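You operate a simulated robot arm through the tools that you are given. There is no shell and no other tool. Be economical: measure what you need, move in short steps, check, and stop when the job is done.

You are at the controls of a simulated robot arm. One attempt, no reset.

JOB
Fetch the mould block marked "26" from the joints bench top and set it on the joints bench shelf. Fetch the green sleeve and set it on the grey filter disc. Fetch the orange brush from the joints bench top and set it on the shelf of the plan desk. Stack the 32 mm blue tile from the top of the loading table on top of the 16 mm blue tile. Put the green scoop on the moulds bench. Take the blue cup and leave it in the inside of the used tray. Open the rings drawer, take the ring plate on the top of the spares cart and put it away in the inside of the rings drawer and shut the drawer again. Do these in any order.

Only the result counts: the job must be done as asked and must still hold three seconds after the hand-in. Knocking over, shifting, dropping, spilling or breaking anything else fails it.

ROBOT AND FRAMES
A 6-joint arm with a fingered hand on a trunk, on a base that drives. Base frame: it is fixed to the floor where the robot stands at the start and does not move with it; the origin is under the middle of the robot, x ahead of it, y to its left, z up; the surface under the hand at the start is at about z = 85. Readings come in cm, degrees, newtons and seconds.
With the tool pointing down near the work surface it reaches from about 34 to 80 cm from the robot's upright axis, wherever it stands. Its first joint turns from -115.0 to 115.0 degrees. Places, roughly: blue cup (8x8x8 cm) [-820, 660, 90]; blue tile [-375, -275, 75]; green scoop (20x9x9 cm) [-870, 450, 80]; green sleeve (6x9x6 cm) [60, 20, 90]; grey filter disc (13x13x2 cm) [40, 70, 90]; inside of the rings drawer [-150, -340, 70]; inside of the used tray (20x17 cm) [-620, 910, 86]; joints bench shelf [70, 40, 20]; mould block [50, 25, 75]; moulds bench [-440, 550, 80]; orange brush (16x5x6 cm) [90, 120, 90]; ring plate [-800, 725, 75]; rings drawer [-140, -340, 70]; shelf of the plan desk [460, 240, 30]. Payload 4 kg.
The tool frame sits at the grasp point between the pads (the TCP): z along the fingers, y along the line on which they close. The tips reach 2.6 cm beyond it. Largest opening 16.4 cm; the body of the gripper starts 7.3 cm behind the TCP. The gripper is a hand of 5 fingers: y runs from the thumb to the fingers, the wrist lies at [0, 0, -23.9] in the tool frame, and closing takes about 1.5 s.
Orientation is that of the tool frame in the base frame, as a unit quaternion [w, x, y, z]. With the fingers straight down and closing along the base's y, the tool's x points along the base's -x, its y along +y and its z along -z.

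CONTROLS
- The arm moves only by the tool apply_moves. Its argument "increments" is a list that holds one entry, the list of rows, each a list of 7 numbers: the turn, a rotation vector about the tool's x, y, z in degrees, then the shift along the tool's x, y, z in cm, then the finger opening in cm, from 0 to 16.4. In form: [[[wx, wy, wz, tx, ty, tz, hand], ...]]. A call has 1 to 10 rows; each row is the pose to reach, as a shift and turn from the pose commanded when the call began, along the tool's axes at that moment. A row lasts 0.2 s, in which the tool goes at most 5 cm and 8.6 degrees; a call with a longer step from one row to the next is refused whole, and so is a gripper value outside its range. Where a pose cannot be reached the arm comes as near as it can. A force on the tool above 40 N (or 10 N above the force at the start of the call, whichever is more), or a blocked arm, ends the call early, and 0.2 s more pass. The fingers move at their own pace (about 4.5 cm/s each) and stop on an object; they squeeze with about 29 N. The grip force told is the motor's: it shows also when the fingers shut on nothing. Time passes only in rows, and 0.2 s behind the last, so rows that repeat a pose let the fingers close. It gives the time, the measured TCP pose, the force on the tool (base axes), the opening and the grip force at its end, in the units of the frame above (readings bear some noise), with the torque about the TCP (base axes, N m) and any sound that the robot's microphone picked up.
- Cameras (640 x 400 px; columns grow to the right, rows downward): "scene" is now at [1.71, 19.37, 172.23]; the picture's right is [0.10, -0.99, 0.00], its down [-0.76, -0.08, -0.65] and it looks along [0.65, 0.07, -0.76] (base axes); focal length 293 px, centre (320, 200). "wrist" rides on the gripper at [5, -7, -9.3] in the tool frame; the picture's right is [0.81, 0.59, 0.00], its down [-0.43, 0.60, -0.68] and it looks along [-0.40, 0.55, 0.74] (tool axes); focal length 270 px, centre (320, 200). There is no depth. A picture from a camera that has moved, and an enlarged one, comes with that camera's place and axes in the base frame and with its lens.
- get_image(camera): a new picture of that camera. The clock stands still meanwhile.
- raise_lower(by): slides the trunk up (or, below 0, down) by that many cm; the arm and the scene camera ride with it, the base frame stays. It gives what a move gives, with no picture.
- roll_base(legs): drives the robot by 1 to 6 legs, each [ahead, left, turn to the left] in cm, cm and degrees, along the robot's own axes; the way and the turn of a leg run together, so that a leg with both is an arc; at most 150 cm and 180 degrees a leg. The arm and the cameras ride along, it lands a little off, and it stops where it bumps. It gives what a move gives.
- set_grasp(shape): the hand has 5 fingers and takes this shape, open, in about a second: jaw (thumb against the fingers, like two jaws); tri (thumb and two fingers); tip (a fingertip pinch); poke (one finger out to press); point (the index stretched); flat (the hand flat); cup (the hand cupped); fist (a fist). The gripper value then closes the fingers along that shape, each until it touches; the sizes above hold for jaw. It gives what a move gives, with no picture.
- turn_head(pan, tilt): turns the head with the scene camera to pan (to the left, within 155 degrees either way) and tilt (down, from -29 to 69), counted from straight ahead of the robot. It gives what a move gives.
- inspect(camera, box): a new picture of the part [left, top, right, bottom] of that camera's present view, enlarged. The clock stands still meanwhile.
- close_job(): hands the job in; it is judged then, once.

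Work in short steps. Places have to be worked out from the pictures, the camera data and where the tool is seen: move nearer, look again, correct. Check each grasp and each placing, and mend what went wrong. You have 483 turns and 228 pictures in all, those below and enlarged ones among them. Open the gripper and draw the arm clear of the work before you hand the job in, unless the task says otherwise; then end with one line.

The tools are called after "Request:" by a JSON object that holds its "api" and its "payload". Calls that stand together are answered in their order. apply_moves: Moves the arm, as the interface text tells. Its arguments: {"type":"object","properties":{"increments":{"type":"array"}},"required":["increments"]} The other tools are called the same way: raise_lower (by) slides the trunk up or down; set_grasp (shape) gives the hand a shape; roll_base (legs) drives the base; turn_head (pan, tilt) turns the head that bears the scene camera; get_image (camera) takes a picture; inspect (camera, box) takes an enlarged picture of a part of a camera's view; close_job () hands the job in.

At the start:

```text
clock: 0.0
tcp_pos: [56.66, 19.05, 112.97]
ee_rot: [0.001, 0.0, 1.0, 0.0]
force: [-0.5, 0.2, -0.5]
wrist_torque: [0.0, 0.0, -0.02]
finger_gap: 16.37
grip_force: 0.1
shape: jaw
trunk travel left (down, up): [-77.5, 21.5]
robot x, y, heading: [0.06, 0.05, -0.1]
head pan, tilt: [5.8, 49.5]
```

scene: 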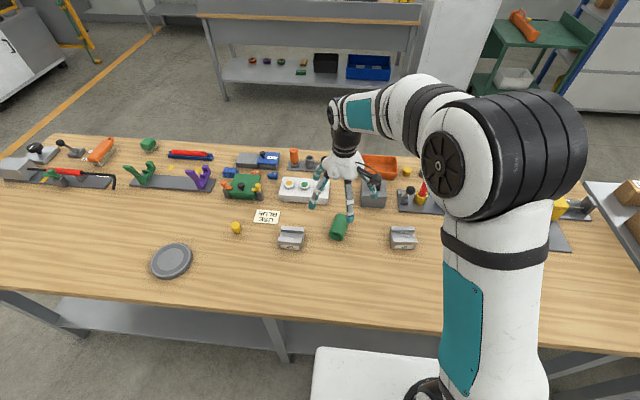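
wrist: 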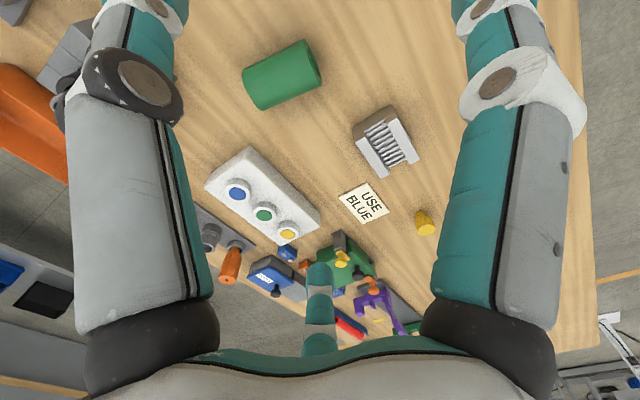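

The bench shows two grey blocks, the sleeve, the disc and the brush. I enlarge the parts I need, to read the marks and measure.

Request:
{"api": "inspect", "payload": {"camera": "scene", "box": [240, 200, 440, 325]}}

Request:
{"api": "inspect", "payload": {"camera": "scene", "box": [0, 120, 240, 270]}}

Request:
{"api": "inspect", "payload": {"camera": "wrist", "box": [220, 20, 460, 170]}}

```text
3.20 times, centred on (340, 262) of scene
camera zoom: at [1.71, 19.37, 172.23], right [0.1, -0.99, 0.0], down [-0.76, -0.08, -0.65], along [0.65, 0.07, -0.76], focal length 938 px, centre (256, 0)
```

zoom: 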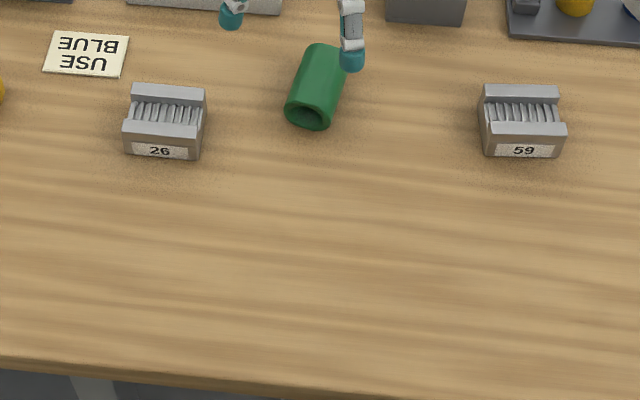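

```text
2.67 times, centred on (120, 195) of scene
camera zoom: at [1.71, 19.37, 172.23], right [0.1, -0.99, 0.0], down [-0.76, -0.08, -0.65], along [0.65, 0.07, -0.76], focal length 782 px, centre (853, 213)
```

zoom: 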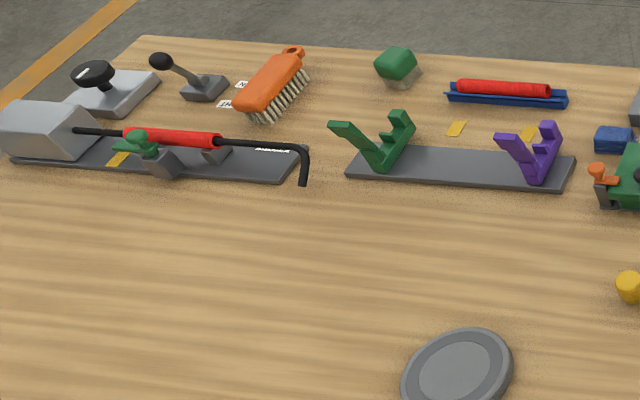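

```text
2.67 times, centred on (340, 95) of wrist
camera zoom: at [51.62, 12.09, 122.33], right [-0.81, 0.59, 0.0], down [0.43, 0.6, 0.68], along [0.4, 0.55, -0.74], focal length 721 px, centre (267, 480)
```

zoom: 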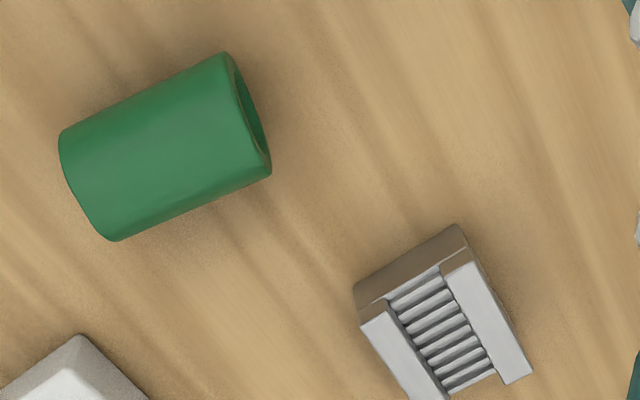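

The block marked "26" is the left one, at about (56, 35). The sleeve lies at about (62.2, 18.6), with its axis turned about -12°. I move above it, align, and look again.

Request:
{"api": "apply_moves", "payload": {"increments": [[[0, 0, 6, -2.7, -0.2, 4, 12], [0, 0, 12, -5.5, -0.4, 8, 11], [0, 0, 12, -5.5, -0.4, 12, 11], [0, 0, 12, -5.5, -0.4, 14, 11], [0, 0, 12, -5.5, -0.4, 14, 11]]]}}

Request:
{"api": "get_image", "payload": {"camera": "wrist"}}

Request:
{"api": "get_image", "payload": {"camera": "scene"}}

```text
clock: 1.2
tcp_pos: [62.32, 19.06, 98.88]
ee_rot: [0.0, 0.105, 0.994, 0.0]
force: [0.1, 0.4, 0.5]
wrist_torque: [-0.06, -0.01, -0.04]
finger_gap: 11.07
grip_force: 0.0
shape: jaw
trunk travel left (down, up): [-77.5, 21.5]
robot x, y, heading: [0.17, -0.16, 0.2]
head pan, tilt: [5.8, 49.5]
```

```text
222 pictures are left
camera wrist: at [55.99, 13.12, 108.34], right [-0.67, 0.74, 0.0], down [0.55, 0.49, 0.68], along [0.5, 0.45, -0.74], focal length 270 px, centre (320, 200)
```

wrist: 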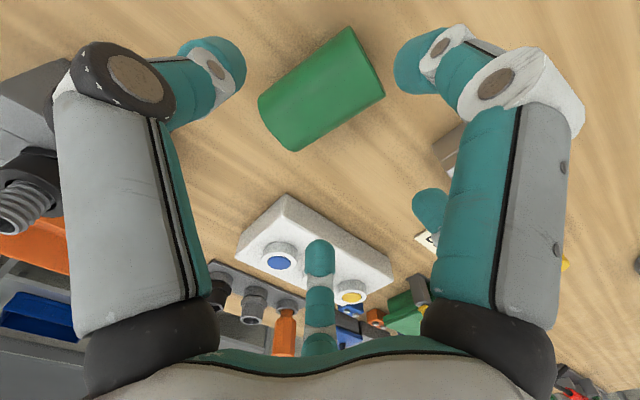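

```text
221 pictures are left
camera scene: at [1.7, 19.37, 172.23], right [0.1, -0.99, 0.0], down [-0.76, -0.08, -0.65], along [0.65, 0.07, -0.76], focal length 293 px, centre (320, 200)
```

scene: 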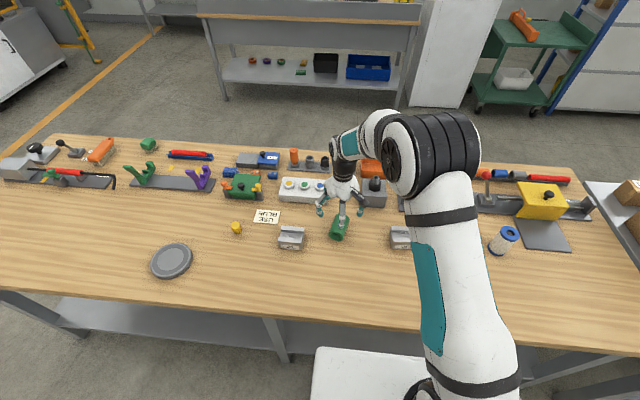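

The tool sits just above the sleeve and is aligned with it; a small correction toward (61.6, 18.5) is needed. I go down around it and close.

Request:
{"api": "apply_moves", "payload": {"increments": [[[0, 0, 0, 0.6, -0.6, 3, 11], [0, 0, 0, 0.6, -0.6, 6.5, 11], [0, 0, 0, 0.6, -0.6, 9, 11], [0, 0, 0, 0.6, -0.6, 10.2, 11], [0, 0, 0, 0.6, -0.6, 10.2, 4], [0, 0, 0, 0.6, -0.6, 10.2, 4], [0, 0, 0, 0.6, -0.6, 10.2, 4], [0, 0, 0, 0.6, -0.6, 10.2, 4], [0, 0, 0, 0.6, -0.6, 10.2, 4]]]}}

Request:
{"api": "get_image", "payload": {"camera": "wrist"}}

```text
clock: 3.2
tcp_pos: [61.44, 18.38, 88.77]
ee_rot: [0.0, 0.104, 0.995, 0.0]
force: [0.5, -0.3, 0.7]
wrist_torque: [-0.01, 0.03, -0.02]
finger_gap: 5.97
grip_force: 29.0
shape: jaw
trunk travel left (down, up): [-77.5, 21.5]
robot x, y, heading: [-0.02, -0.16, -0.0]
head pan, tilt: [5.8, 49.5]
```

```text
220 pictures are left
camera wrist: at [55.07, 12.47, 98.22], right [-0.67, 0.74, 0.0], down [0.55, 0.49, 0.68], along [0.5, 0.45, -0.74], focal length 270 px, centre (320, 200)
```

wrist: 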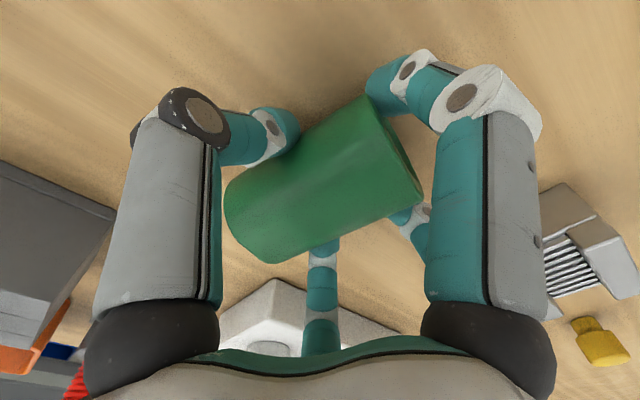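

The sleeve is held (gap 5.97, 29 N). I lift it clear, then slide the base left along the bench, because the disc lies about 84 cm from my axis.

Request:
{"api": "apply_moves", "payload": {"increments": [[[0, 0, 0, 0, 0, -4, 4], [0, 0, 0, 0, 0, -9, 4], [0, 0, 0, 0, 0, -14, 4], [0, 0, 0, 0, 0, -19, 4], [0, 0, 0, 0, 0, -24, 4], [0, 0, 0, 0, 0, -24, 4]]]}}

Request:
{"api": "roll_base", "payload": {"legs": [[0, 45, 0]]}}

Request:
{"api": "get_image", "payload": {"camera": "scene"}}

```text
clock: 4.6
tcp_pos: [61.46, 18.35, 112.85]
ee_rot: [0.0, 0.104, 0.995, 0.0]
force: [0.3, -0.7, -0.8]
wrist_torque: [0.02, -0.01, -0.01]
finger_gap: 5.96
grip_force: 29.0
shape: jaw
trunk travel left (down, up): [-77.5, 21.5]
robot x, y, heading: [-0.05, -0.08, 0.1]
head pan, tilt: [5.8, 49.5]
```

```text
clock: 7.4
tcp_pos: [61.83, 63.85, 112.91]
ee_rot: [0.0, 0.107, 0.994, 0.0]
force: [0.7, 0.0, -1.2]
wrist_torque: [-0.01, 0.01, 0.07]
finger_gap: 5.99
grip_force: 29.5
shape: jaw
trunk travel left (down, up): [-77.5, 21.5]
robot x, y, heading: [0.03, 45.58, -0.4]
head pan, tilt: [5.8, 49.5]
```

```text
219 pictures are left
camera scene: at [2.0, 65.38, 172.22], right [0.1, -1.0, 0.0], down [-0.76, -0.07, -0.65], along [0.65, 0.06, -0.76], focal length 293 px, centre (320, 200)
```

scene: 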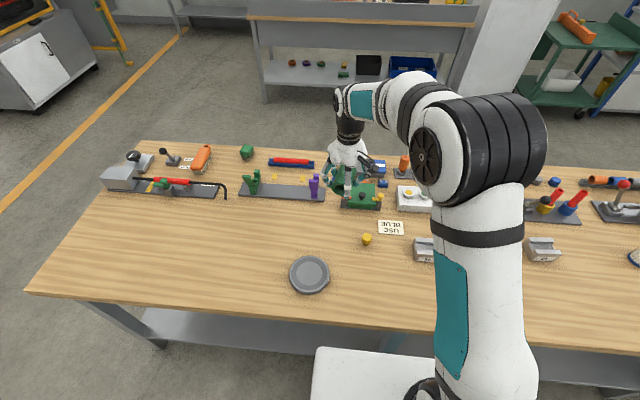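

The disc centre now measures (43.9, 72.4). I move the sleeve above it and check from the wrist camera.

Request:
{"api": "apply_moves", "payload": {"increments": [[[0, 0, 0, 4.5, 1.1, 0, 4], [0, 0, 0, 9, 2.2, 0, 4], [0, 0, 0, 13.5, 3.3, 2, 4], [0, 0, 0, 17.5, 4.3, 5, 4], [0, 0, 0, 18.8, 4.6, 9, 4], [0, 0, 0, 18.8, 4.6, 13, 4], [0, 0, 0, 18.8, 4.6, 15, 4], [0, 0, 0, 18.8, 4.6, 15, 4]]]}}

Request:
{"api": "get_image", "payload": {"camera": "wrist"}}

Request:
{"api": "inspect", "payload": {"camera": "scene", "box": [240, 200, 400, 300]}}

```text
refused: row 3 steps farther than a row can; nothing moved
```

```text
218 pictures are left
camera wrist: at [55.38, 58.13, 122.29], right [-0.66, 0.75, 0.0], down [0.55, 0.49, 0.68], along [0.51, 0.45, -0.74], focal length 270 px, centre (320, 200)
```

wrist: 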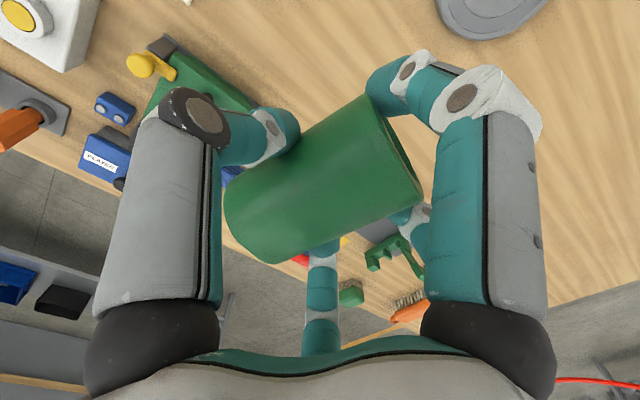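

```text
4.00 times, centred on (320, 250) of scene
camera zoom: at [2.0, 65.38, 172.22], right [0.1, -1.0, 0.0], down [-0.76, -0.07, -0.65], along [0.65, 0.06, -0.76], focal length 1173 px, centre (320, 0)
```

zoom: 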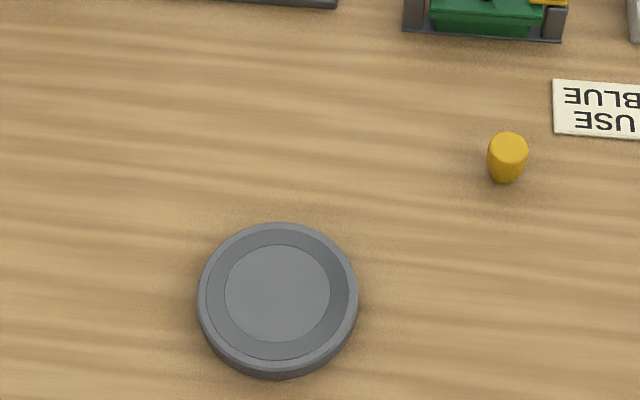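

A row step was too long. I send the same move with shorter steps.

Request:
{"api": "apply_moves", "payload": {"increments": [[[0, 0, 0, 4.5, 1.2, 0, 4], [0, 0, 0, 9, 2.4, 0, 4], [0, 0, 0, 13, 3.4, 1.5, 4], [0, 0, 0, 16.5, 4.4, 4, 4], [0, 0, 0, 18.6, 4.9, 7.5, 4], [0, 0, 0, 18.6, 4.9, 12, 4], [0, 0, 0, 18.6, 4.9, 15, 4], [0, 0, 0, 18.6, 4.9, 15, 4]]]}}

Request:
{"api": "inspect", "payload": {"camera": "scene", "box": [240, 200, 400, 300]}}

Request:
{"api": "get_image", "payload": {"camera": "wrist"}}

```text
clock: 9.2
tcp_pos: [44.51, 72.68, 97.7]
ee_rot: [0.0, 0.109, 0.994, 0.0]
force: [-0.2, -0.1, -1.0]
wrist_torque: [0.0, 0.02, -0.02]
finger_gap: 5.98
grip_force: 29.0
shape: jaw
trunk travel left (down, up): [-77.5, 21.5]
robot x, y, heading: [0.4, 45.9, -0.5]
head pan, tilt: [5.8, 49.5]
```

```text
4.00 times, centred on (320, 250) of scene
camera zoom: at [1.97, 65.27, 172.23], right [0.1, -1.0, 0.0], down [-0.76, -0.07, -0.65], along [0.65, 0.06, -0.76], focal length 1173 px, centre (320, 0)
```

zoom: 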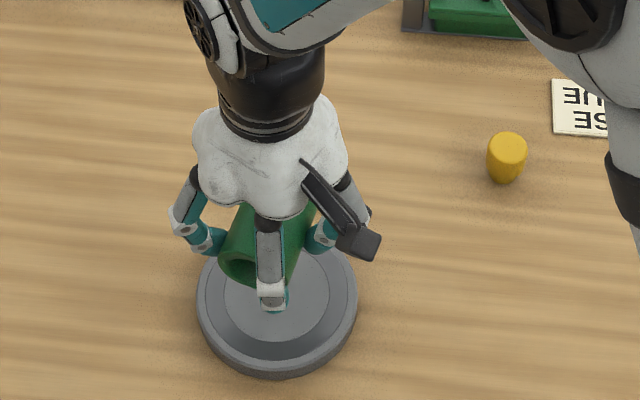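

```text
215 pictures are left
camera wrist: at [38.16, 66.95, 107.16], right [-0.66, 0.75, 0.0], down [0.55, 0.49, 0.68], along [0.51, 0.45, -0.74], focal length 270 px, centre (320, 200)
```

wrist: 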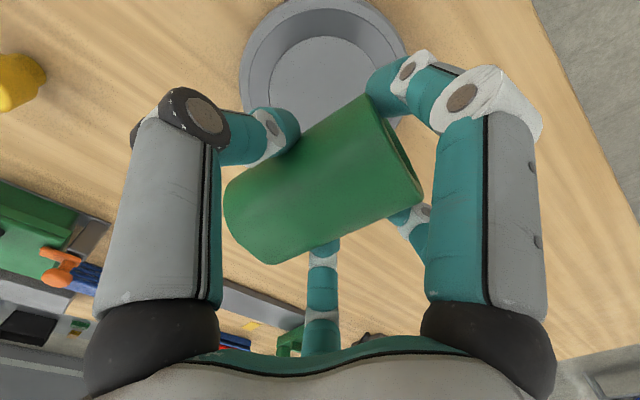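

The sleeve hangs centred over the disc. I lower it in small steps until it touches.

Request:
{"api": "apply_moves", "payload": {"increments": [[[0, 0, 0, 0, 0, 3, 4], [0, 0, 0, 0, 0, 5.5, 4], [0, 0, 0, 0, 0, 6.2, 4], [0, 0, 0, 0, 0, 6.6, 4], [0, 0, 0, 0, 0, 7.0, 4], [0, 0, 0, 0, 0, 7.0, 4]]]}}

Request:
{"api": "inspect", "payload": {"camera": "scene", "box": [240, 200, 400, 300]}}

```text
clock: 10.6
tcp_pos: [44.65, 72.61, 90.78]
ee_rot: [0.001, 0.107, 0.994, 0.0]
force: [0.0, 0.0, -2.5]
wrist_torque: [0.03, -0.01, -0.01]
finger_gap: 5.96
grip_force: 28.8
shape: jaw
trunk travel left (down, up): [-77.5, 21.5]
robot x, y, heading: [0.36, 45.73, -0.5]
head pan, tilt: [5.8, 49.5]
```

```text
4.00 times, centred on (320, 250) of scene
camera zoom: at [1.98, 65.29, 172.23], right [0.1, -1.0, 0.0], down [-0.76, -0.07, -0.65], along [0.65, 0.06, -0.76], focal length 1173 px, centre (320, 0)
```

zoom: 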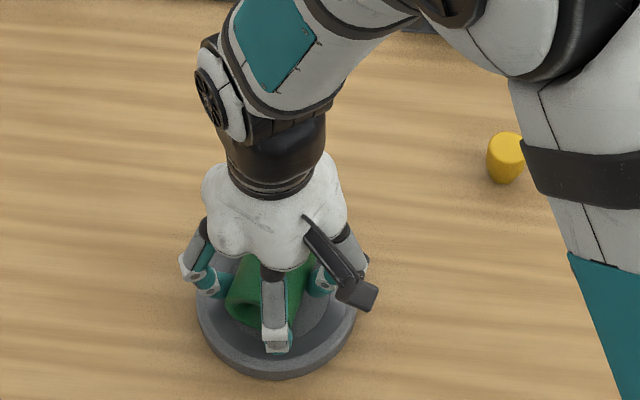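

No clear contact yet. I continue in 0.3 cm steps.

Request:
{"api": "apply_moves", "payload": {"increments": [[[0, 0, 0, 0, 0, 0.3, 4], [0, 0, 0, 0, 0, 0.5, 4], [0, 0, 0, 0, 0, 0.5, 4]]]}}

```text
clock: 11.4
tcp_pos: [44.72, 72.72, 90.46]
ee_rot: [0.001, 0.108, 0.994, 0.001]
force: [-1.6, -1.1, 12.9]
wrist_torque: [-0.07, -0.01, 0.02]
finger_gap: 5.88
grip_force: 29.1
shape: jaw
trunk travel left (down, up): [-77.5, 21.5]
robot x, y, heading: [0.03, 46.0, -0.5]
head pan, tilt: [5.8, 49.5]
```

That is contact (12.9 N up). I ease off a little, open and rise.

Request:
{"api": "apply_moves", "payload": {"increments": [[[0, 0, 0, 0, 0, -0.25, 4], [0, 0, 0, 0, 0, -0.25, 7], [0, 0, 0, 0, 0, -0.25, 9], [0, 0, 0, 0, 0, -0.25, 11], [0, 0, 0, 0, 0, -0.25, 11], [0, 0, 0, 0, 0, -4, 11], [0, 0, 0, 0, 0, -9, 11], [0, 0, 0, 0, 0, -14, 11], [0, 0, 0, 0, 0, -19, 11], [0, 0, 0, 0, 0, -23, 11]]]}}

Request:
{"api": "inspect", "payload": {"camera": "scene", "box": [240, 200, 400, 300]}}

Request:
{"api": "get_image", "payload": {"camera": "wrist"}}

```text
clock: 13.6
tcp_pos: [44.32, 72.65, 113.36]
ee_rot: [0.0, 0.109, 0.994, 0.0]
force: [-0.4, 0.2, -0.2]
wrist_torque: [0.0, -0.03, 0.01]
finger_gap: 10.95
grip_force: 0.1
shape: jaw
trunk travel left (down, up): [-77.5, 21.5]
robot x, y, heading: [0.35, 45.63, -0.1]
head pan, tilt: [5.8, 49.5]
```

```text
4.00 times, centred on (320, 250) of scene
camera zoom: at [1.92, 65.25, 172.23], right [0.1, -1.0, 0.0], down [-0.76, -0.07, -0.65], along [0.65, 0.06, -0.76], focal length 1173 px, centre (320, 0)
```

zoom: 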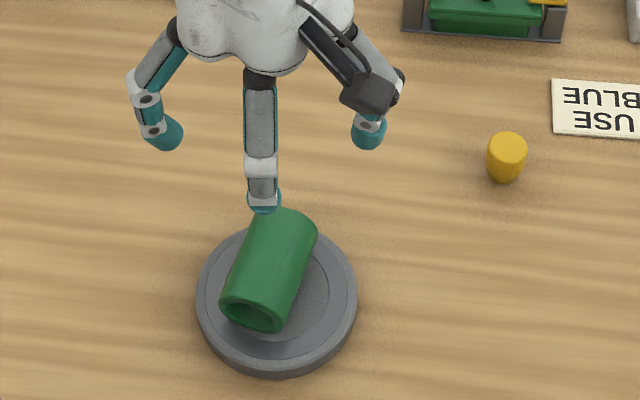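

```text
212 pictures are left
camera wrist: at [37.99, 66.85, 122.73], right [-0.66, 0.75, 0.0], down [0.55, 0.49, 0.68], along [0.51, 0.45, -0.74], focal length 270 px, centre (320, 200)
```

wrist: 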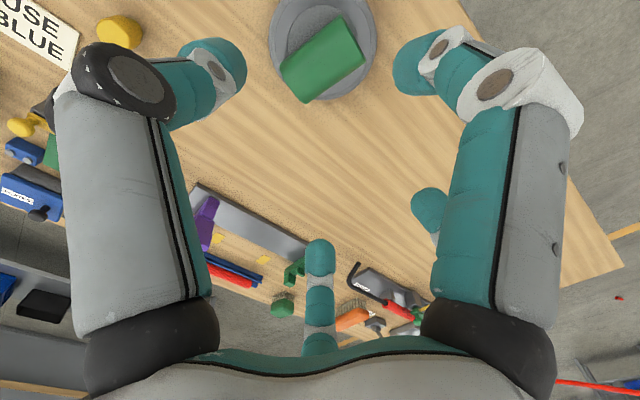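

The sleeve lies on the disc. Before gripping the block I look closely at how the hand is built.

Request:
{"api": "inspect", "payload": {"camera": "scene", "box": [250, 170, 362, 240]}}

```text
5.71 times, centred on (306, 205) of scene
camera zoom: at [1.92, 65.25, 172.23], right [0.1, -1.0, 0.0], down [-0.76, -0.07, -0.65], along [0.65, 0.06, -0.76], focal length 1676 px, centre (400, 171)
```

zoom: 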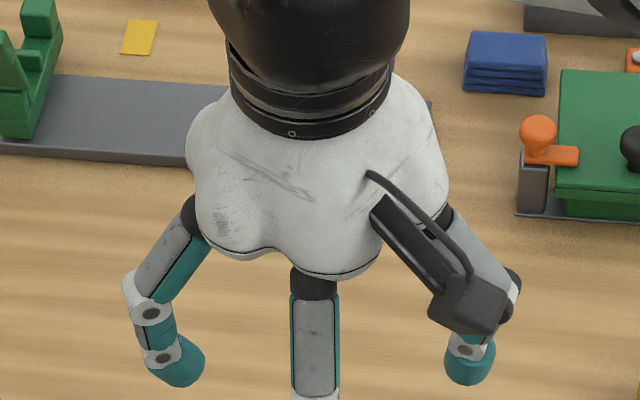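

The hand is radial: the thumb at tool -y, two fingers at +y, and others at ±x. I'll grip block 26 across its two long walls (closing along base x) with the tool vertical, so I turn the tool to yaw -90° above it.

Request:
{"api": "apply_moves", "payload": {"increments": [[[0, 0, 7.8, -1.945, -3.43, 0, 11], [0, 0, 15.6, -3.89, -6.86, 0, 11], [0, 0, 23.4, -5.835, -10.29, 0, 11], [0, 0, 31.2, -7.78, -13.72, 0, 11], [0, 0, 39, -9.725, -17.15, 0, 11], [0, 0, 46.8, -11.67, -20.58, 0, 11], [0, 0, 54.6, -13.6, -24.0, 0, 11], [0, 0, 62.4, -15.56, -27.4, 0, 11], [0, 0, 70.2, -17.5, -30.9, 0, 11], [0, 0, 78, -19.45, -34.3, 0, 11]]]}}

Request:
{"api": "get_image", "payload": {"camera": "wrist"}}

Request:
{"api": "get_image", "payload": {"camera": "scene"}}

```text
clock: 15.8
tcp_pos: [56.41, 34.83, 113.44]
ee_rot: [-0.001, 0.71, 0.704, 0.0]
force: [0.4, -0.2, 0.1]
wrist_torque: [0.03, 0.0, -0.02]
finger_gap: 10.99
grip_force: 0.1
shape: jaw
trunk travel left (down, up): [-77.5, 21.5]
robot x, y, heading: [0.13, 46.07, -0.6]
head pan, tilt: [5.8, 49.5]
```

```text
210 pictures are left
camera wrist: at [49.52, 39.85, 122.86], right [0.59, 0.8, 0.0], down [0.59, -0.44, 0.68], along [0.54, -0.4, -0.74], focal length 270 px, centre (320, 200)
```

wrist: 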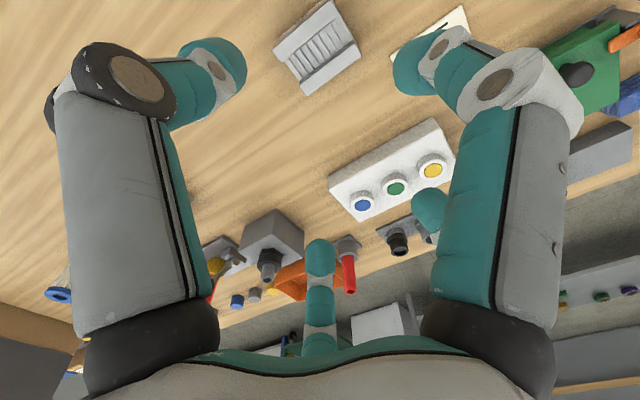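

```text
209 pictures are left
camera scene: at [2.04, 65.17, 172.24], right [0.1, -1.0, 0.0], down [-0.76, -0.07, -0.65], along [0.65, 0.06, -0.76], focal length 293 px, centre (320, 200)
```

scene: 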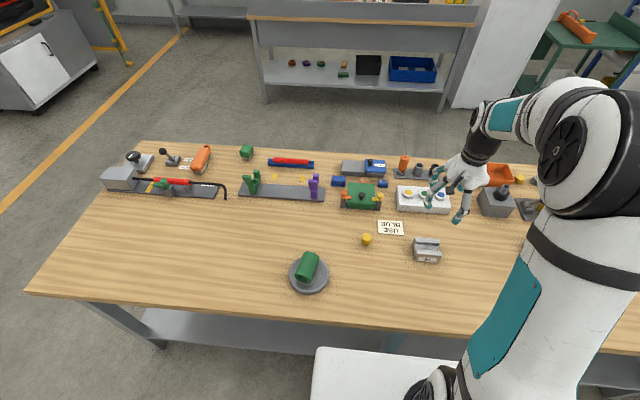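

The block centre is at about (55.6, 34.9). I correct, descend and close on it.

Request:
{"api": "apply_moves", "payload": {"increments": [[[0, 0, 0, 0, -0.8, 4.5, 12], [0, 0, 0, 0, -0.8, 9, 12], [0, 0, 0, 0, -0.8, 13.5, 12], [0, 0, 0, 0, -0.8, 18, 12], [0, 0, 0, 0, -0.8, 21, 12], [0, 0, 0, 0, -0.8, 21, 12]]]}}

Request:
{"api": "get_image", "payload": {"camera": "wrist"}}

```text
clock: 17.2
tcp_pos: [55.66, 34.85, 92.42]
ee_rot: [-0.001, 0.709, 0.705, 0.001]
force: [-0.1, -0.4, -0.2]
wrist_torque: [0.01, -0.04, 0.04]
finger_gap: 11.99
grip_force: 0.0
shape: jaw
trunk travel left (down, up): [-77.5, 21.5]
robot x, y, heading: [0.46, 45.88, -0.4]
head pan, tilt: [5.8, 49.5]
```

```text
208 pictures are left
camera wrist: at [48.71, 40.01, 101.8], right [0.59, 0.81, 0.0], down [0.59, -0.44, 0.68], along [0.55, -0.4, -0.74], focal length 270 px, centre (320, 200)
```

wrist: 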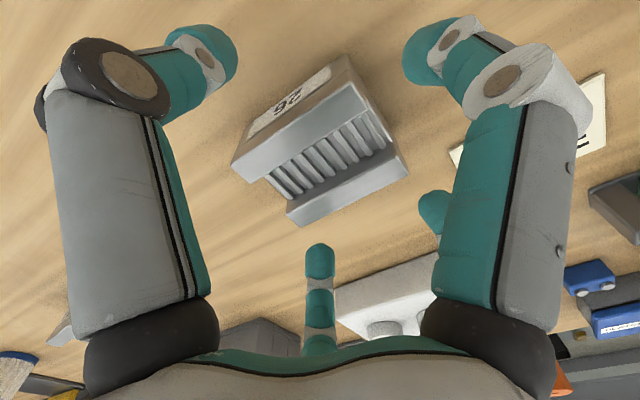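

Slightly off (about -0.5, +0.4). I correct, descend to z≈88.2 and close.

Request:
{"api": "apply_moves", "payload": {"increments": [[[0, 0, 0, 0.4, -0.5, 2, 12], [0, 0, 0, 0.4, -0.5, 4.2, 12], [0, 0, 0, 0.4, -0.5, 4.2, 4], [0, 0, 0, 0.4, -0.5, 4.2, 4], [0, 0, 0, 0.4, -0.5, 4.2, 4], [0, 0, 0, 0.4, -0.5, 4.2, 4], [0, 0, 0, 0.4, -0.5, 4.2, 4], [0, 0, 0, 0.4, -0.5, 4.2, 4]]]}}

Request:
{"api": "get_image", "payload": {"camera": "wrist"}}

```text
clock: 19.0
tcp_pos: [54.93, 35.37, 88.23]
ee_rot: [0.0, 0.71, 0.704, -0.001]
force: [0.8, -0.1, 0.0]
wrist_torque: [0.03, 0.02, -0.01]
finger_gap: 6.68
grip_force: 29.3
shape: jaw
trunk travel left (down, up): [-77.5, 21.5]
robot x, y, heading: [0.29, 45.86, -0.3]
head pan, tilt: [5.8, 49.5]
```

```text
207 pictures are left
camera wrist: at [48.06, 40.36, 97.45], right [0.59, 0.81, 0.0], down [0.59, -0.44, 0.68], along [0.54, -0.4, -0.74], focal length 270 px, centre (320, 200)
```

wrist: 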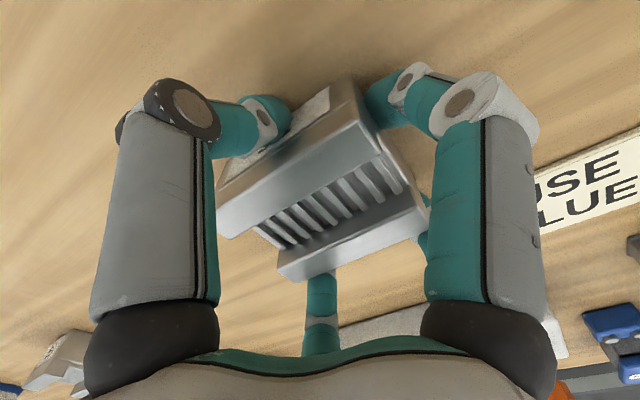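

The block is held (gap 6.68). I lift it well clear and look behind the robot before backing off.

Request:
{"api": "apply_moves", "payload": {"increments": [[[0, 0, 0, 0, 0, -4, 4], [0, 0, 0, 0, 0, -9, 4], [0, 0, 0, 0, 0, -14, 4], [0, 0, 0, 0, 0, -19, 4], [0, 0, 0, 0, 0, -24, 4], [0, 0, 0, 0, 0, -28, 4], [0, 0, 0, 0, 0, -28, 4]]]}}

Request:
{"api": "turn_head", "payload": {"pan": 150, "tilt": 25}}

Request:
{"api": "get_image", "payload": {"camera": "scene"}}

Request:
{"api": "turn_head", "payload": {"pan": -140, "tilt": 25}}

Request:
{"api": "get_image", "payload": {"camera": "scene"}}

```text
clock: 20.6
tcp_pos: [55.22, 35.44, 116.38]
ee_rot: [0.0, 0.709, 0.705, -0.001]
force: [-0.2, -0.4, -4.8]
wrist_torque: [0.02, 0.01, 0.03]
finger_gap: 6.68
grip_force: 29.2
shape: jaw
trunk travel left (down, up): [-77.5, 21.5]
robot x, y, heading: [-0.18, 46.0, -0.3]
head pan, tilt: [5.8, 49.5]
```

```text
clock: 22.8
tcp_pos: [55.33, 35.38, 116.51]
ee_rot: [0.001, 0.71, 0.704, 0.0]
force: [-0.3, 0.3, -5.4]
wrist_torque: [0.0, 0.01, 0.03]
finger_gap: 6.68
grip_force: 29.3
shape: jaw
trunk travel left (down, up): [-77.5, 21.5]
robot x, y, heading: [0.13, 45.68, -0.6]
head pan, tilt: [150.0, 25.0]
```

```text
206 pictures are left
camera scene: at [-13.63, 69.19, 175.91], right [0.51, 0.86, 0.0], down [0.36, -0.21, -0.91], along [-0.78, 0.46, -0.42], focal length 293 px, centre (320, 200)
```

scene: 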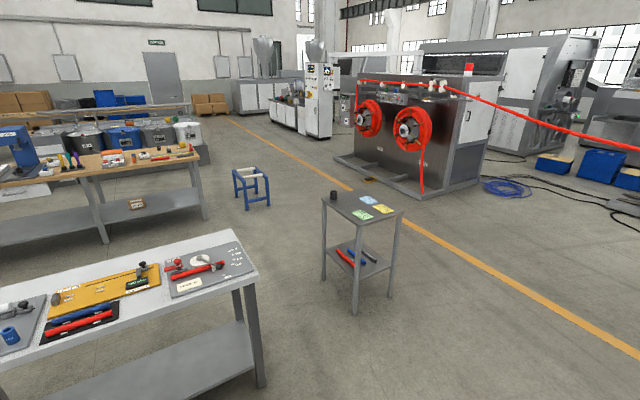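

```text
clock: 26.8
tcp_pos: [55.12, 35.34, 116.44]
ee_rot: [0.001, 0.709, 0.705, 0.0]
force: [-0.4, -0.7, -4.3]
wrist_torque: [0.01, -0.04, 0.0]
finger_gap: 6.69
grip_force: 29.3
shape: jaw
trunk travel left (down, up): [-77.5, 21.5]
robot x, y, heading: [-0.13, 45.99, -0.5]
head pan, tilt: [-140.0, 25.0]
```

```text
205 pictures are left
camera scene: at [-12.78, 58.64, 175.91], right [-0.64, 0.77, 0.0], down [0.33, 0.27, -0.91], along [-0.7, -0.58, -0.42], focal length 293 px, centre (320, 200)
```

scene: 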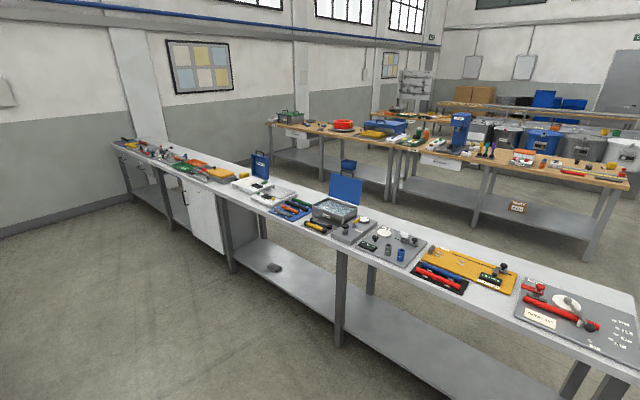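

A grey bench stands behind at x≈-129, so I can back off about 55 cm. Then I lower the trunk with the arm in free air and look under the joints bench.

Request:
{"api": "roll_base", "payload": {"legs": [[-58, 0, 0]]}}

Request:
{"api": "raise_lower", "payload": {"by": -60}}

Request:
{"api": "turn_head", "payload": {"pan": 0, "tilt": 30}}

Request:
{"api": "get_image", "payload": {"camera": "scene"}}

```text
clock: 30.1
tcp_pos: [-2.72, 35.81, 116.62]
ee_rot: [0.0, 0.709, 0.706, 0.0]
force: [0.6, -0.2, -4.6]
wrist_torque: [0.0, -0.03, -0.01]
finger_gap: 6.66
grip_force: 28.6
shape: jaw
trunk travel left (down, up): [-77.5, 21.5]
robot x, y, heading: [-57.78, 46.18, -0.2]
head pan, tilt: [-140.0, 25.0]
```

```text
refused: -60 is not a number from -40 to 40
```

```text
clock: 32.3
tcp_pos: [-2.57, 35.86, 116.45]
ee_rot: [0.0, 0.709, 0.705, 0.001]
force: [0.1, -0.7, -4.5]
wrist_torque: [0.04, 0.0, 0.03]
finger_gap: 6.67
grip_force: 28.8
shape: jaw
trunk travel left (down, up): [-77.5, 21.5]
robot x, y, heading: [-57.26, 46.39, -0.3]
head pan, tilt: [0.0, 30.0]
```

```text
204 pictures are left
camera scene: at [-54.54, 64.78, 175.11], right [-0.01, -1.0, 0.0], down [-0.5, 0.0, -0.87], along [0.87, 0.0, -0.5], focal length 293 px, centre (320, 200)
```

scene: 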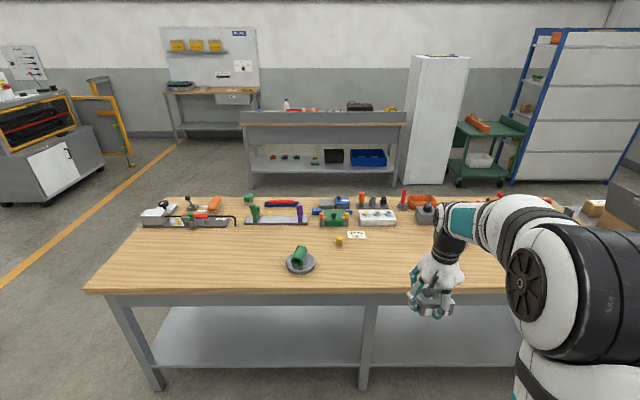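

The shelf is empty on the left half; the middle leg is near y≈43 and the shelf front edge near x≈36. I shift left and a bit further back, lower the trunk, and look again.

Request:
{"api": "roll_base", "payload": {"legs": [[-12, 40, 0]]}}

Request:
{"api": "raise_lower", "payload": {"by": -39}}

Request:
{"api": "raise_lower", "payload": {"by": -34}}

Request:
{"api": "get_image", "payload": {"camera": "scene"}}

```text
clock: 34.9
tcp_pos: [-14.46, 76.27, 116.39]
ee_rot: [0.0, 0.709, 0.706, 0.0]
force: [-0.1, 0.4, -5.1]
wrist_torque: [0.01, -0.01, 0.01]
finger_gap: 6.63
grip_force: 28.7
shape: jaw
trunk travel left (down, up): [-77.5, 21.5]
robot x, y, heading: [-69.94, 86.35, -0.1]
head pan, tilt: [0.0, 30.0]
```

```text
clock: 38.7
tcp_pos: [-14.42, 76.12, 77.54]
ee_rot: [0.0, 0.708, 0.706, 0.0]
force: [-0.6, 0.9, -5.0]
wrist_torque: [0.0, -0.01, -0.03]
finger_gap: 6.66
grip_force: 29.3
shape: jaw
trunk travel left (down, up): [-38.5, 60.5]
robot x, y, heading: [-69.42, 86.6, 0.0]
head pan, tilt: [0.0, 30.0]
```

```text
clock: 42.0
tcp_pos: [-14.31, 76.01, 43.45]
ee_rot: [0.0, 0.708, 0.706, 0.0]
force: [-0.5, -0.3, -5.3]
wrist_torque: [0.02, 0.0, 0.0]
finger_gap: 6.66
grip_force: 29.4
shape: jaw
trunk travel left (down, up): [-4.5, 94.5]
robot x, y, heading: [-69.43, 86.35, -0.2]
head pan, tilt: [0.0, 30.0]
```

```text
203 pictures are left
camera scene: at [-66.3, 105.04, 102.11], right [0.0, -1.0, 0.0], down [-0.5, 0.0, -0.87], along [0.87, 0.0, -0.5], focal length 293 px, centre (320, 200)
```

scene: 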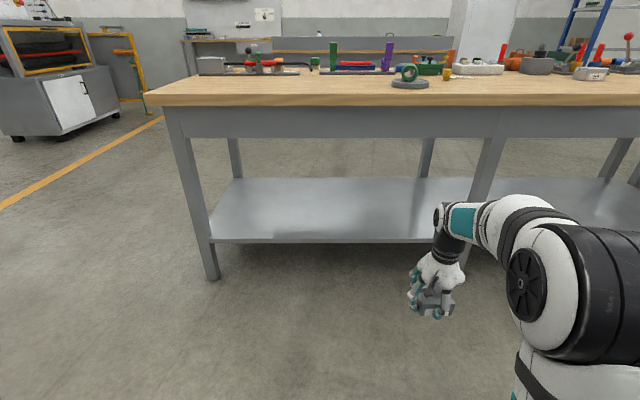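

The shelf spans x≈36–100 and y≈45–150 at z≈22, and the apron bottom is at z≈72. I stretch the arm forward so the elbow drops, then lower it, still outside the bench.

Request:
{"api": "apply_moves", "payload": {"increments": [[[0, 0, 0, 0, 4, 1, 4], [0, 0, 0, 0, 8, 3, 4], [0, 0, 0, 0, 12, 5, 4], [0, 0, 0, 0, 15, 7, 4], [0, 0, 0, 0, 18, 9, 4], [0, 0, 0, 0, 19, 11, 4], [0, 0, 0, 0, 19, 11, 4]]]}}

Request:
{"api": "raise_lower", "payload": {"by": -4}}

Request:
{"api": "get_image", "payload": {"camera": "scene"}}

```text
clock: 43.6
tcp_pos: [4.51, 76.11, 32.24]
ee_rot: [0.0, 0.708, 0.706, -0.001]
force: [-0.3, 0.2, -4.6]
wrist_torque: [0.01, 0.0, -0.01]
finger_gap: 6.64
grip_force: 29.1
shape: jaw
trunk travel left (down, up): [-4.5, 94.5]
robot x, y, heading: [-69.46, 86.28, -0.3]
head pan, tilt: [0.0, 30.0]
```

```text
clock: 44.4
tcp_pos: [4.44, 75.93, 28.38]
ee_rot: [0.001, 0.708, 0.706, -0.001]
force: [-0.3, 1.0, -4.9]
wrist_torque: [0.0, 0.01, 0.03]
finger_gap: 6.66
grip_force: 28.6
shape: jaw
trunk travel left (down, up): [-0.5, 98.5]
robot x, y, heading: [-69.45, 86.64, -0.3]
head pan, tilt: [0.0, 30.0]
```

```text
202 pictures are left
camera scene: at [-66.28, 105.04, 98.11], right [0.0, -1.0, 0.0], down [-0.5, 0.0, -0.87], along [0.87, 0.0, -0.5], focal length 293 px, centre (320, 200)
```

scene: 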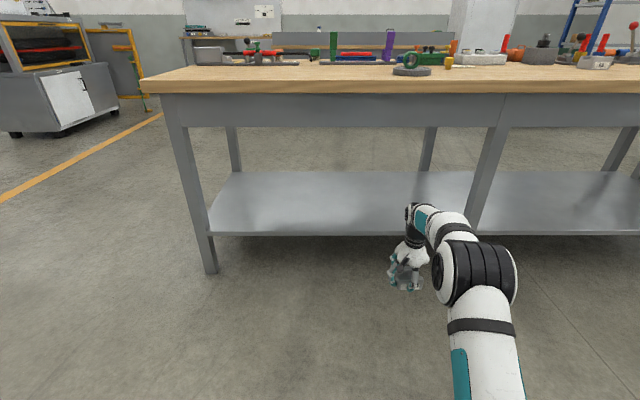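

The arm is now low (elbow top about z 66, wrist top about 56) and fits under the apron. I raise 4 cm for shelf clearance and drive forward in two stages.

Request:
{"api": "raise_lower", "payload": {"by": 4.4}}

Request:
{"api": "roll_base", "payload": {"legs": [[24, 0, 0]]}}

Request:
{"api": "get_image", "payload": {"camera": "scene"}}

Request:
{"api": "get_image", "payload": {"camera": "wrist"}}

```text
clock: 45.3
tcp_pos: [4.38, 75.9, 32.72]
ee_rot: [-0.001, 0.708, 0.706, -0.001]
force: [1.1, 0.9, -5.6]
wrist_torque: [-0.03, -0.04, -0.04]
finger_gap: 6.64
grip_force: 28.9
shape: jaw
trunk travel left (down, up): [-4.9, 94.1]
robot x, y, heading: [-69.35, 86.94, -0.4]
head pan, tilt: [0.0, 30.0]
```

```text
clock: 47.1
tcp_pos: [28.88, 76.06, 32.7]
ee_rot: [0.0, 0.709, 0.706, 0.0]
force: [-0.4, 0.5, -5.3]
wrist_torque: [-0.01, -0.01, -0.01]
finger_gap: 6.62
grip_force: 29.0
shape: jaw
trunk travel left (down, up): [-4.9, 94.1]
robot x, y, heading: [-45.02, 86.42, -0.1]
head pan, tilt: [0.0, 30.0]
```

```text
201 pictures are left
camera scene: at [-41.86, 104.96, 102.51], right [0.0, -1.0, 0.0], down [-0.5, 0.0, -0.87], along [0.87, 0.0, -0.5], focal length 293 px, centre (320, 200)
```

scene: 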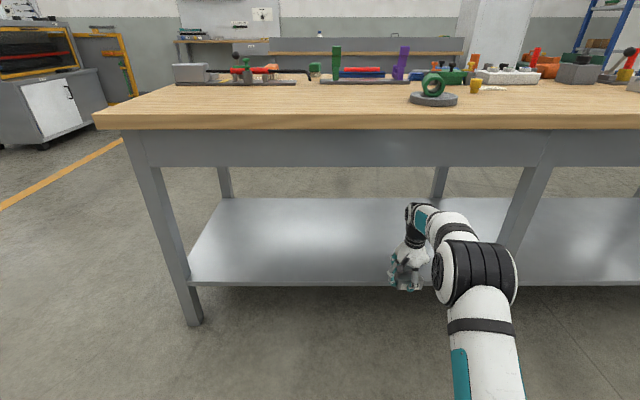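

```text
200 pictures are left
camera wrist: at [21.97, 80.99, 42.14], right [0.59, 0.81, 0.0], down [0.59, -0.43, 0.68], along [0.55, -0.4, -0.74], focal length 270 px, centre (320, 200)
```

wrist: 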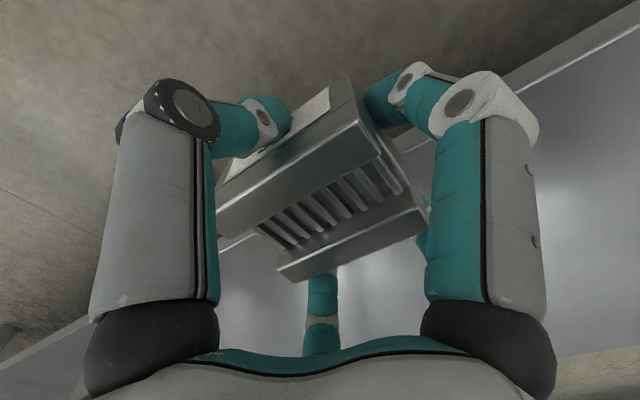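

The hand is above the shelf edge with clearance. I drive another 20 cm in.

Request:
{"api": "roll_base", "payload": {"legs": [[21, 0, 0]]}}

Request:
{"api": "get_image", "payload": {"camera": "scene"}}

Request:
{"api": "get_image", "payload": {"camera": "wrist"}}

```text
clock: 48.8
tcp_pos: [50.1, 76.16, 32.72]
ee_rot: [0.0, 0.707, 0.707, -0.001]
force: [-0.1, 0.1, -4.6]
wrist_torque: [-0.01, 0.0, 0.02]
finger_gap: 6.67
grip_force: 28.9
shape: jaw
trunk travel left (down, up): [-4.9, 94.1]
robot x, y, heading: [-23.94, 86.06, -0.3]
head pan, tilt: [0.0, 30.0]
```

```text
199 pictures are left
camera scene: at [-20.69, 104.94, 102.51], right [0.0, -1.0, 0.0], down [-0.5, 0.0, -0.87], along [0.87, 0.0, -0.5], focal length 293 px, centre (320, 200)
```

scene: 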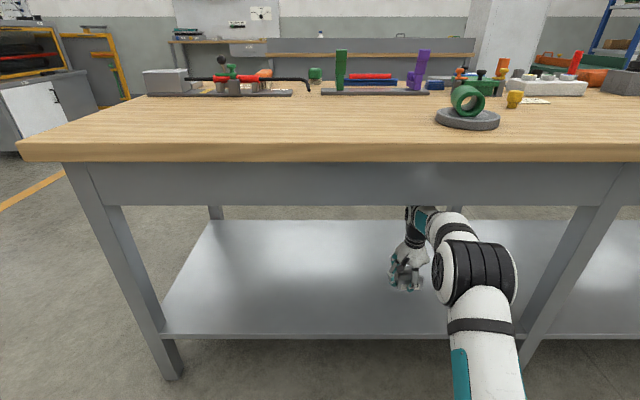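

```text
198 pictures are left
camera wrist: at [43.2, 81.17, 42.14], right [0.59, 0.81, 0.0], down [0.6, -0.43, 0.68], along [0.55, -0.4, -0.74], focal length 270 px, centre (320, 200)
```

wrist: 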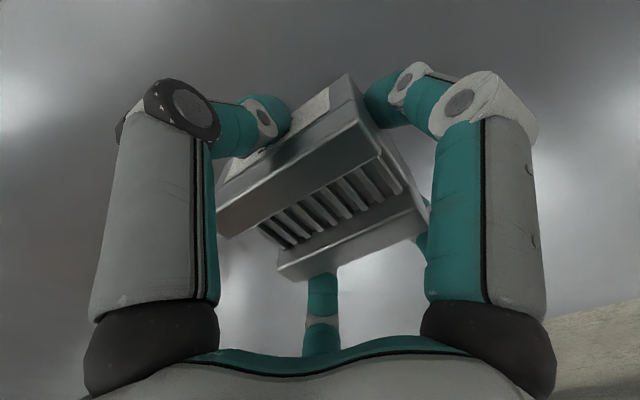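

The block is over the shelf. I lower with the arm until it touches.

Request:
{"api": "apply_moves", "payload": {"increments": [[[0, 0, 0, 0, 0, 2, 4], [0, 0, 0, 0, 0, 4, 4], [0, 0, 0, 0, 0, 5, 4], [0, 0, 0, 0, 0, 5.5, 4], [0, 0, 0, 0, 0, 6, 4], [0, 0, 0, 0, 0, 6.5, 4], [0, 0, 0, 0, 0, 7, 4], [0, 0, 0, 0, 0, 7.5, 4], [0, 0, 0, 0, 0, 8, 4], [0, 0, 0, 0, 0, 8.5, 4]]]}}

```text
clock: 50.1
tcp_pos: [50.34, 76.35, 27.41]
ee_rot: [0.003, 0.707, 0.707, 0.001]
force: [-9.7, 1.7, 22.5]
wrist_torque: [0.11, 0.83, -0.02]
finger_gap: 6.77
grip_force: 29.1
shape: jaw
trunk travel left (down, up): [-4.9, 94.1]
robot x, y, heading: [-23.91, 86.55, -0.1]
head pan, tilt: [0.0, 30.0]
stopped in row 6: the force on the tool passed its limit at 44 N (the readings are from after the stop); the commanded pose is now the measured one
```

Contact at z≈27.4 (the shelf is at about 24). I ease, release and rise.

Request:
{"api": "apply_moves", "payload": {"increments": [[[0, 0, 0, 0, 0, -0.2, 4], [0, 0, 0, 0, 0, -0.2, 8], [0, 0, 0, 0, 0, -0.2, 12], [0, 0, 0, 0, 0, -0.2, 12], [0, 0, 0, 0, 0, -0.2, 12], [0, 0, 0, 0, 0, -3, 12], [0, 0, 0, 0, 0, -6, 12], [0, 0, 0, 0, 0, -8, 12], [0, 0, 0, 0, 0, -8, 12]]]}}

Request:
{"api": "get_image", "payload": {"camera": "wrist"}}

```text
clock: 52.1
tcp_pos: [50.21, 76.4, 35.17]
ee_rot: [0.002, 0.707, 0.707, 0.002]
force: [-0.4, -0.4, 0.5]
wrist_torque: [0.01, -0.02, 0.01]
finger_gap: 11.94
grip_force: 0.0
shape: jaw
trunk travel left (down, up): [-4.9, 94.1]
robot x, y, heading: [-23.72, 86.55, -0.2]
head pan, tilt: [0.0, 30.0]
```

```text
197 pictures are left
camera wrist: at [43.2, 81.43, 44.51], right [0.59, 0.81, 0.0], down [0.59, -0.43, 0.68], along [0.55, -0.4, -0.73], focal length 270 px, centre (320, 200)
```

wrist: 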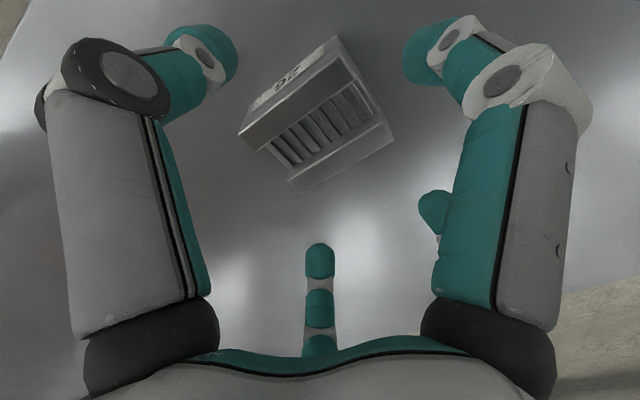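

Block 26 stands on the shelf. I back straight out, raise the trunk and look to the left for the way round to the brush.

Request:
{"api": "roll_base", "payload": {"legs": [[-50, 0, 0]]}}

Request:
{"api": "raise_lower", "payload": {"by": 40}}

Request:
{"api": "raise_lower", "payload": {"by": 37}}

Request:
{"api": "turn_head", "payload": {"pan": 40, "tilt": 25}}

Request:
{"api": "get_image", "payload": {"camera": "scene"}}

```text
clock: 55.1
tcp_pos: [-0.95, 76.66, 35.12]
ee_rot: [0.002, 0.704, 0.71, 0.002]
force: [0.2, 0.0, -0.2]
wrist_torque: [0.02, -0.02, 0.01]
finger_gap: 12.0
grip_force: 0.1
shape: jaw
trunk travel left (down, up): [-4.9, 94.1]
robot x, y, heading: [-74.9, 86.12, 0.4]
head pan, tilt: [0.0, 30.0]
```

```text
clock: 58.9
tcp_pos: [-0.86, 76.74, 75.06]
ee_rot: [0.001, 0.704, 0.71, 0.001]
force: [0.8, 0.3, -0.1]
wrist_torque: [-0.04, -0.01, -0.03]
finger_gap: 11.96
grip_force: 0.0
shape: jaw
trunk travel left (down, up): [-44.9, 54.1]
robot x, y, heading: [-74.85, 86.2, 0.6]
head pan, tilt: [0.0, 30.0]
```

```text
clock: 62.5
tcp_pos: [-0.81, 76.81, 112.24]
ee_rot: [0.002, 0.704, 0.71, 0.002]
force: [0.4, 0.7, 0.3]
wrist_torque: [0.0, 0.03, 0.05]
finger_gap: 11.98
grip_force: 0.1
shape: jaw
trunk travel left (down, up): [-81.9, 17.1]
robot x, y, heading: [-75.24, 86.15, 0.5]
head pan, tilt: [0.0, 30.0]
```

```text
clock: 63.6
tcp_pos: [-0.91, 76.74, 112.12]
ee_rot: [0.002, 0.704, 0.71, 0.001]
force: [0.1, 0.7, 0.3]
wrist_torque: [0.0, -0.01, 0.02]
finger_gap: 11.97
grip_force: 0.1
shape: jaw
trunk travel left (down, up): [-81.9, 17.1]
robot x, y, heading: [-74.76, 85.87, 0.7]
head pan, tilt: [40.0, 25.0]
```

```text
196 pictures are left
camera scene: at [-74.07, 110.66, 180.31], right [0.65, -0.76, 0.0], down [-0.32, -0.27, -0.91], along [0.69, 0.59, -0.42], focal length 293 px, centre (320, 200)
```

scene: 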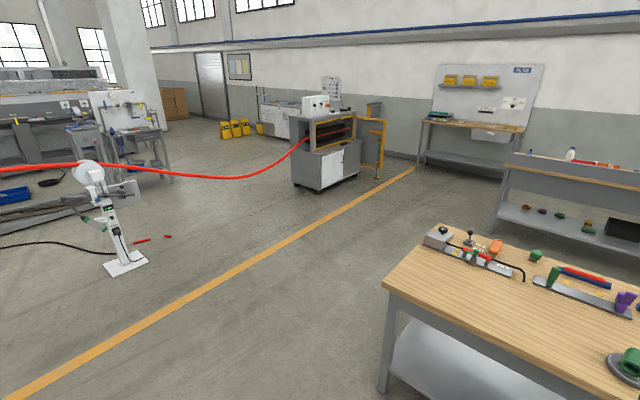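

The "PLAN" pegboard desk stands ahead left; the aisle left of the bench is clear, and the red hose runs farther out (y≈400). I drive round to the bench's left end at about (85, 196) and face it, with the trunk raised.

Request:
{"api": "raise_lower", "payload": {"by": 14}}

Request:
{"api": "roll_base", "payload": {"legs": [[0, 110, 0], [150, 0, 0], [12, 0, 0], [0, 0, -90]]}}

Request:
{"api": "turn_head", "payload": {"pan": 0, "tilt": 50}}

Request:
{"api": "get_image", "payload": {"camera": "scene"}}

```text
clock: 65.3
tcp_pos: [-0.81, 76.77, 126.1]
ee_rot: [0.002, 0.704, 0.71, 0.001]
force: [0.1, -0.2, -0.8]
wrist_torque: [-0.04, -0.01, -0.01]
finger_gap: 11.94
grip_force: 0.0
shape: jaw
trunk travel left (down, up): [-95.9, 3.1]
robot x, y, heading: [-75.18, 86.07, 0.6]
head pan, tilt: [40.0, 25.0]
```

```text
clock: 82.6
tcp_pos: [76.56, 125.26, 126.13]
ee_rot: [0.002, 1.0, 0.006, 0.0]
force: [0.3, 0.1, -0.3]
wrist_torque: [0.02, -0.02, 0.03]
finger_gap: 11.97
grip_force: 0.0
shape: jaw
trunk travel left (down, up): [-95.9, 3.1]
robot x, y, heading: [85.91, 199.21, -89.1]
head pan, tilt: [40.0, 25.0]
```

```text
clock: 83.7
tcp_pos: [76.61, 125.24, 126.22]
ee_rot: [0.003, 1.0, 0.007, 0.0]
force: [0.4, 0.3, 0.2]
wrist_torque: [-0.02, -0.03, 0.02]
finger_gap: 11.96
grip_force: 0.0
shape: jaw
trunk travel left (down, up): [-95.9, 3.1]
robot x, y, heading: [85.77, 199.23, -89.2]
head pan, tilt: [0.0, 50.0]
```

```text
195 pictures are left
camera scene: at [104.14, 197.86, 190.56], right [-1.0, -0.01, 0.0], down [-0.01, 0.77, -0.64], along [0.01, -0.64, -0.77], focal length 293 px, centre (320, 200)
```

scene: 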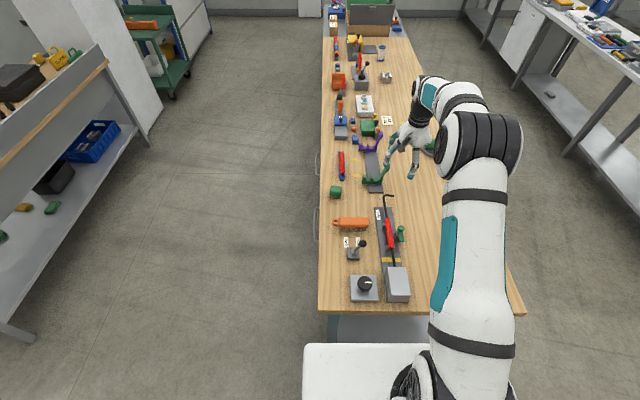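

The brush lies at about (91.8, 126), its length along x. I look closer.

Request:
{"api": "inspect", "payload": {"camera": "scene", "box": [310, 170, 438, 250]}}

```text
5.00 times, centred on (374, 210) of scene
camera zoom: at [104.14, 197.86, 190.56], right [-1.0, -0.01, 0.0], down [-0.01, 0.77, -0.64], along [0.01, -0.64, -0.77], focal length 1466 px, centre (50, 150)
```

zoom: 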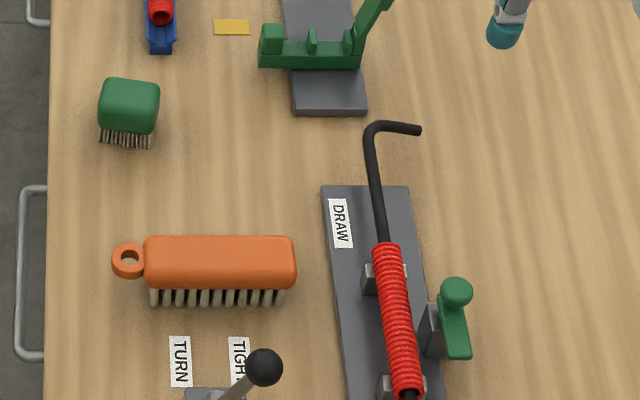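

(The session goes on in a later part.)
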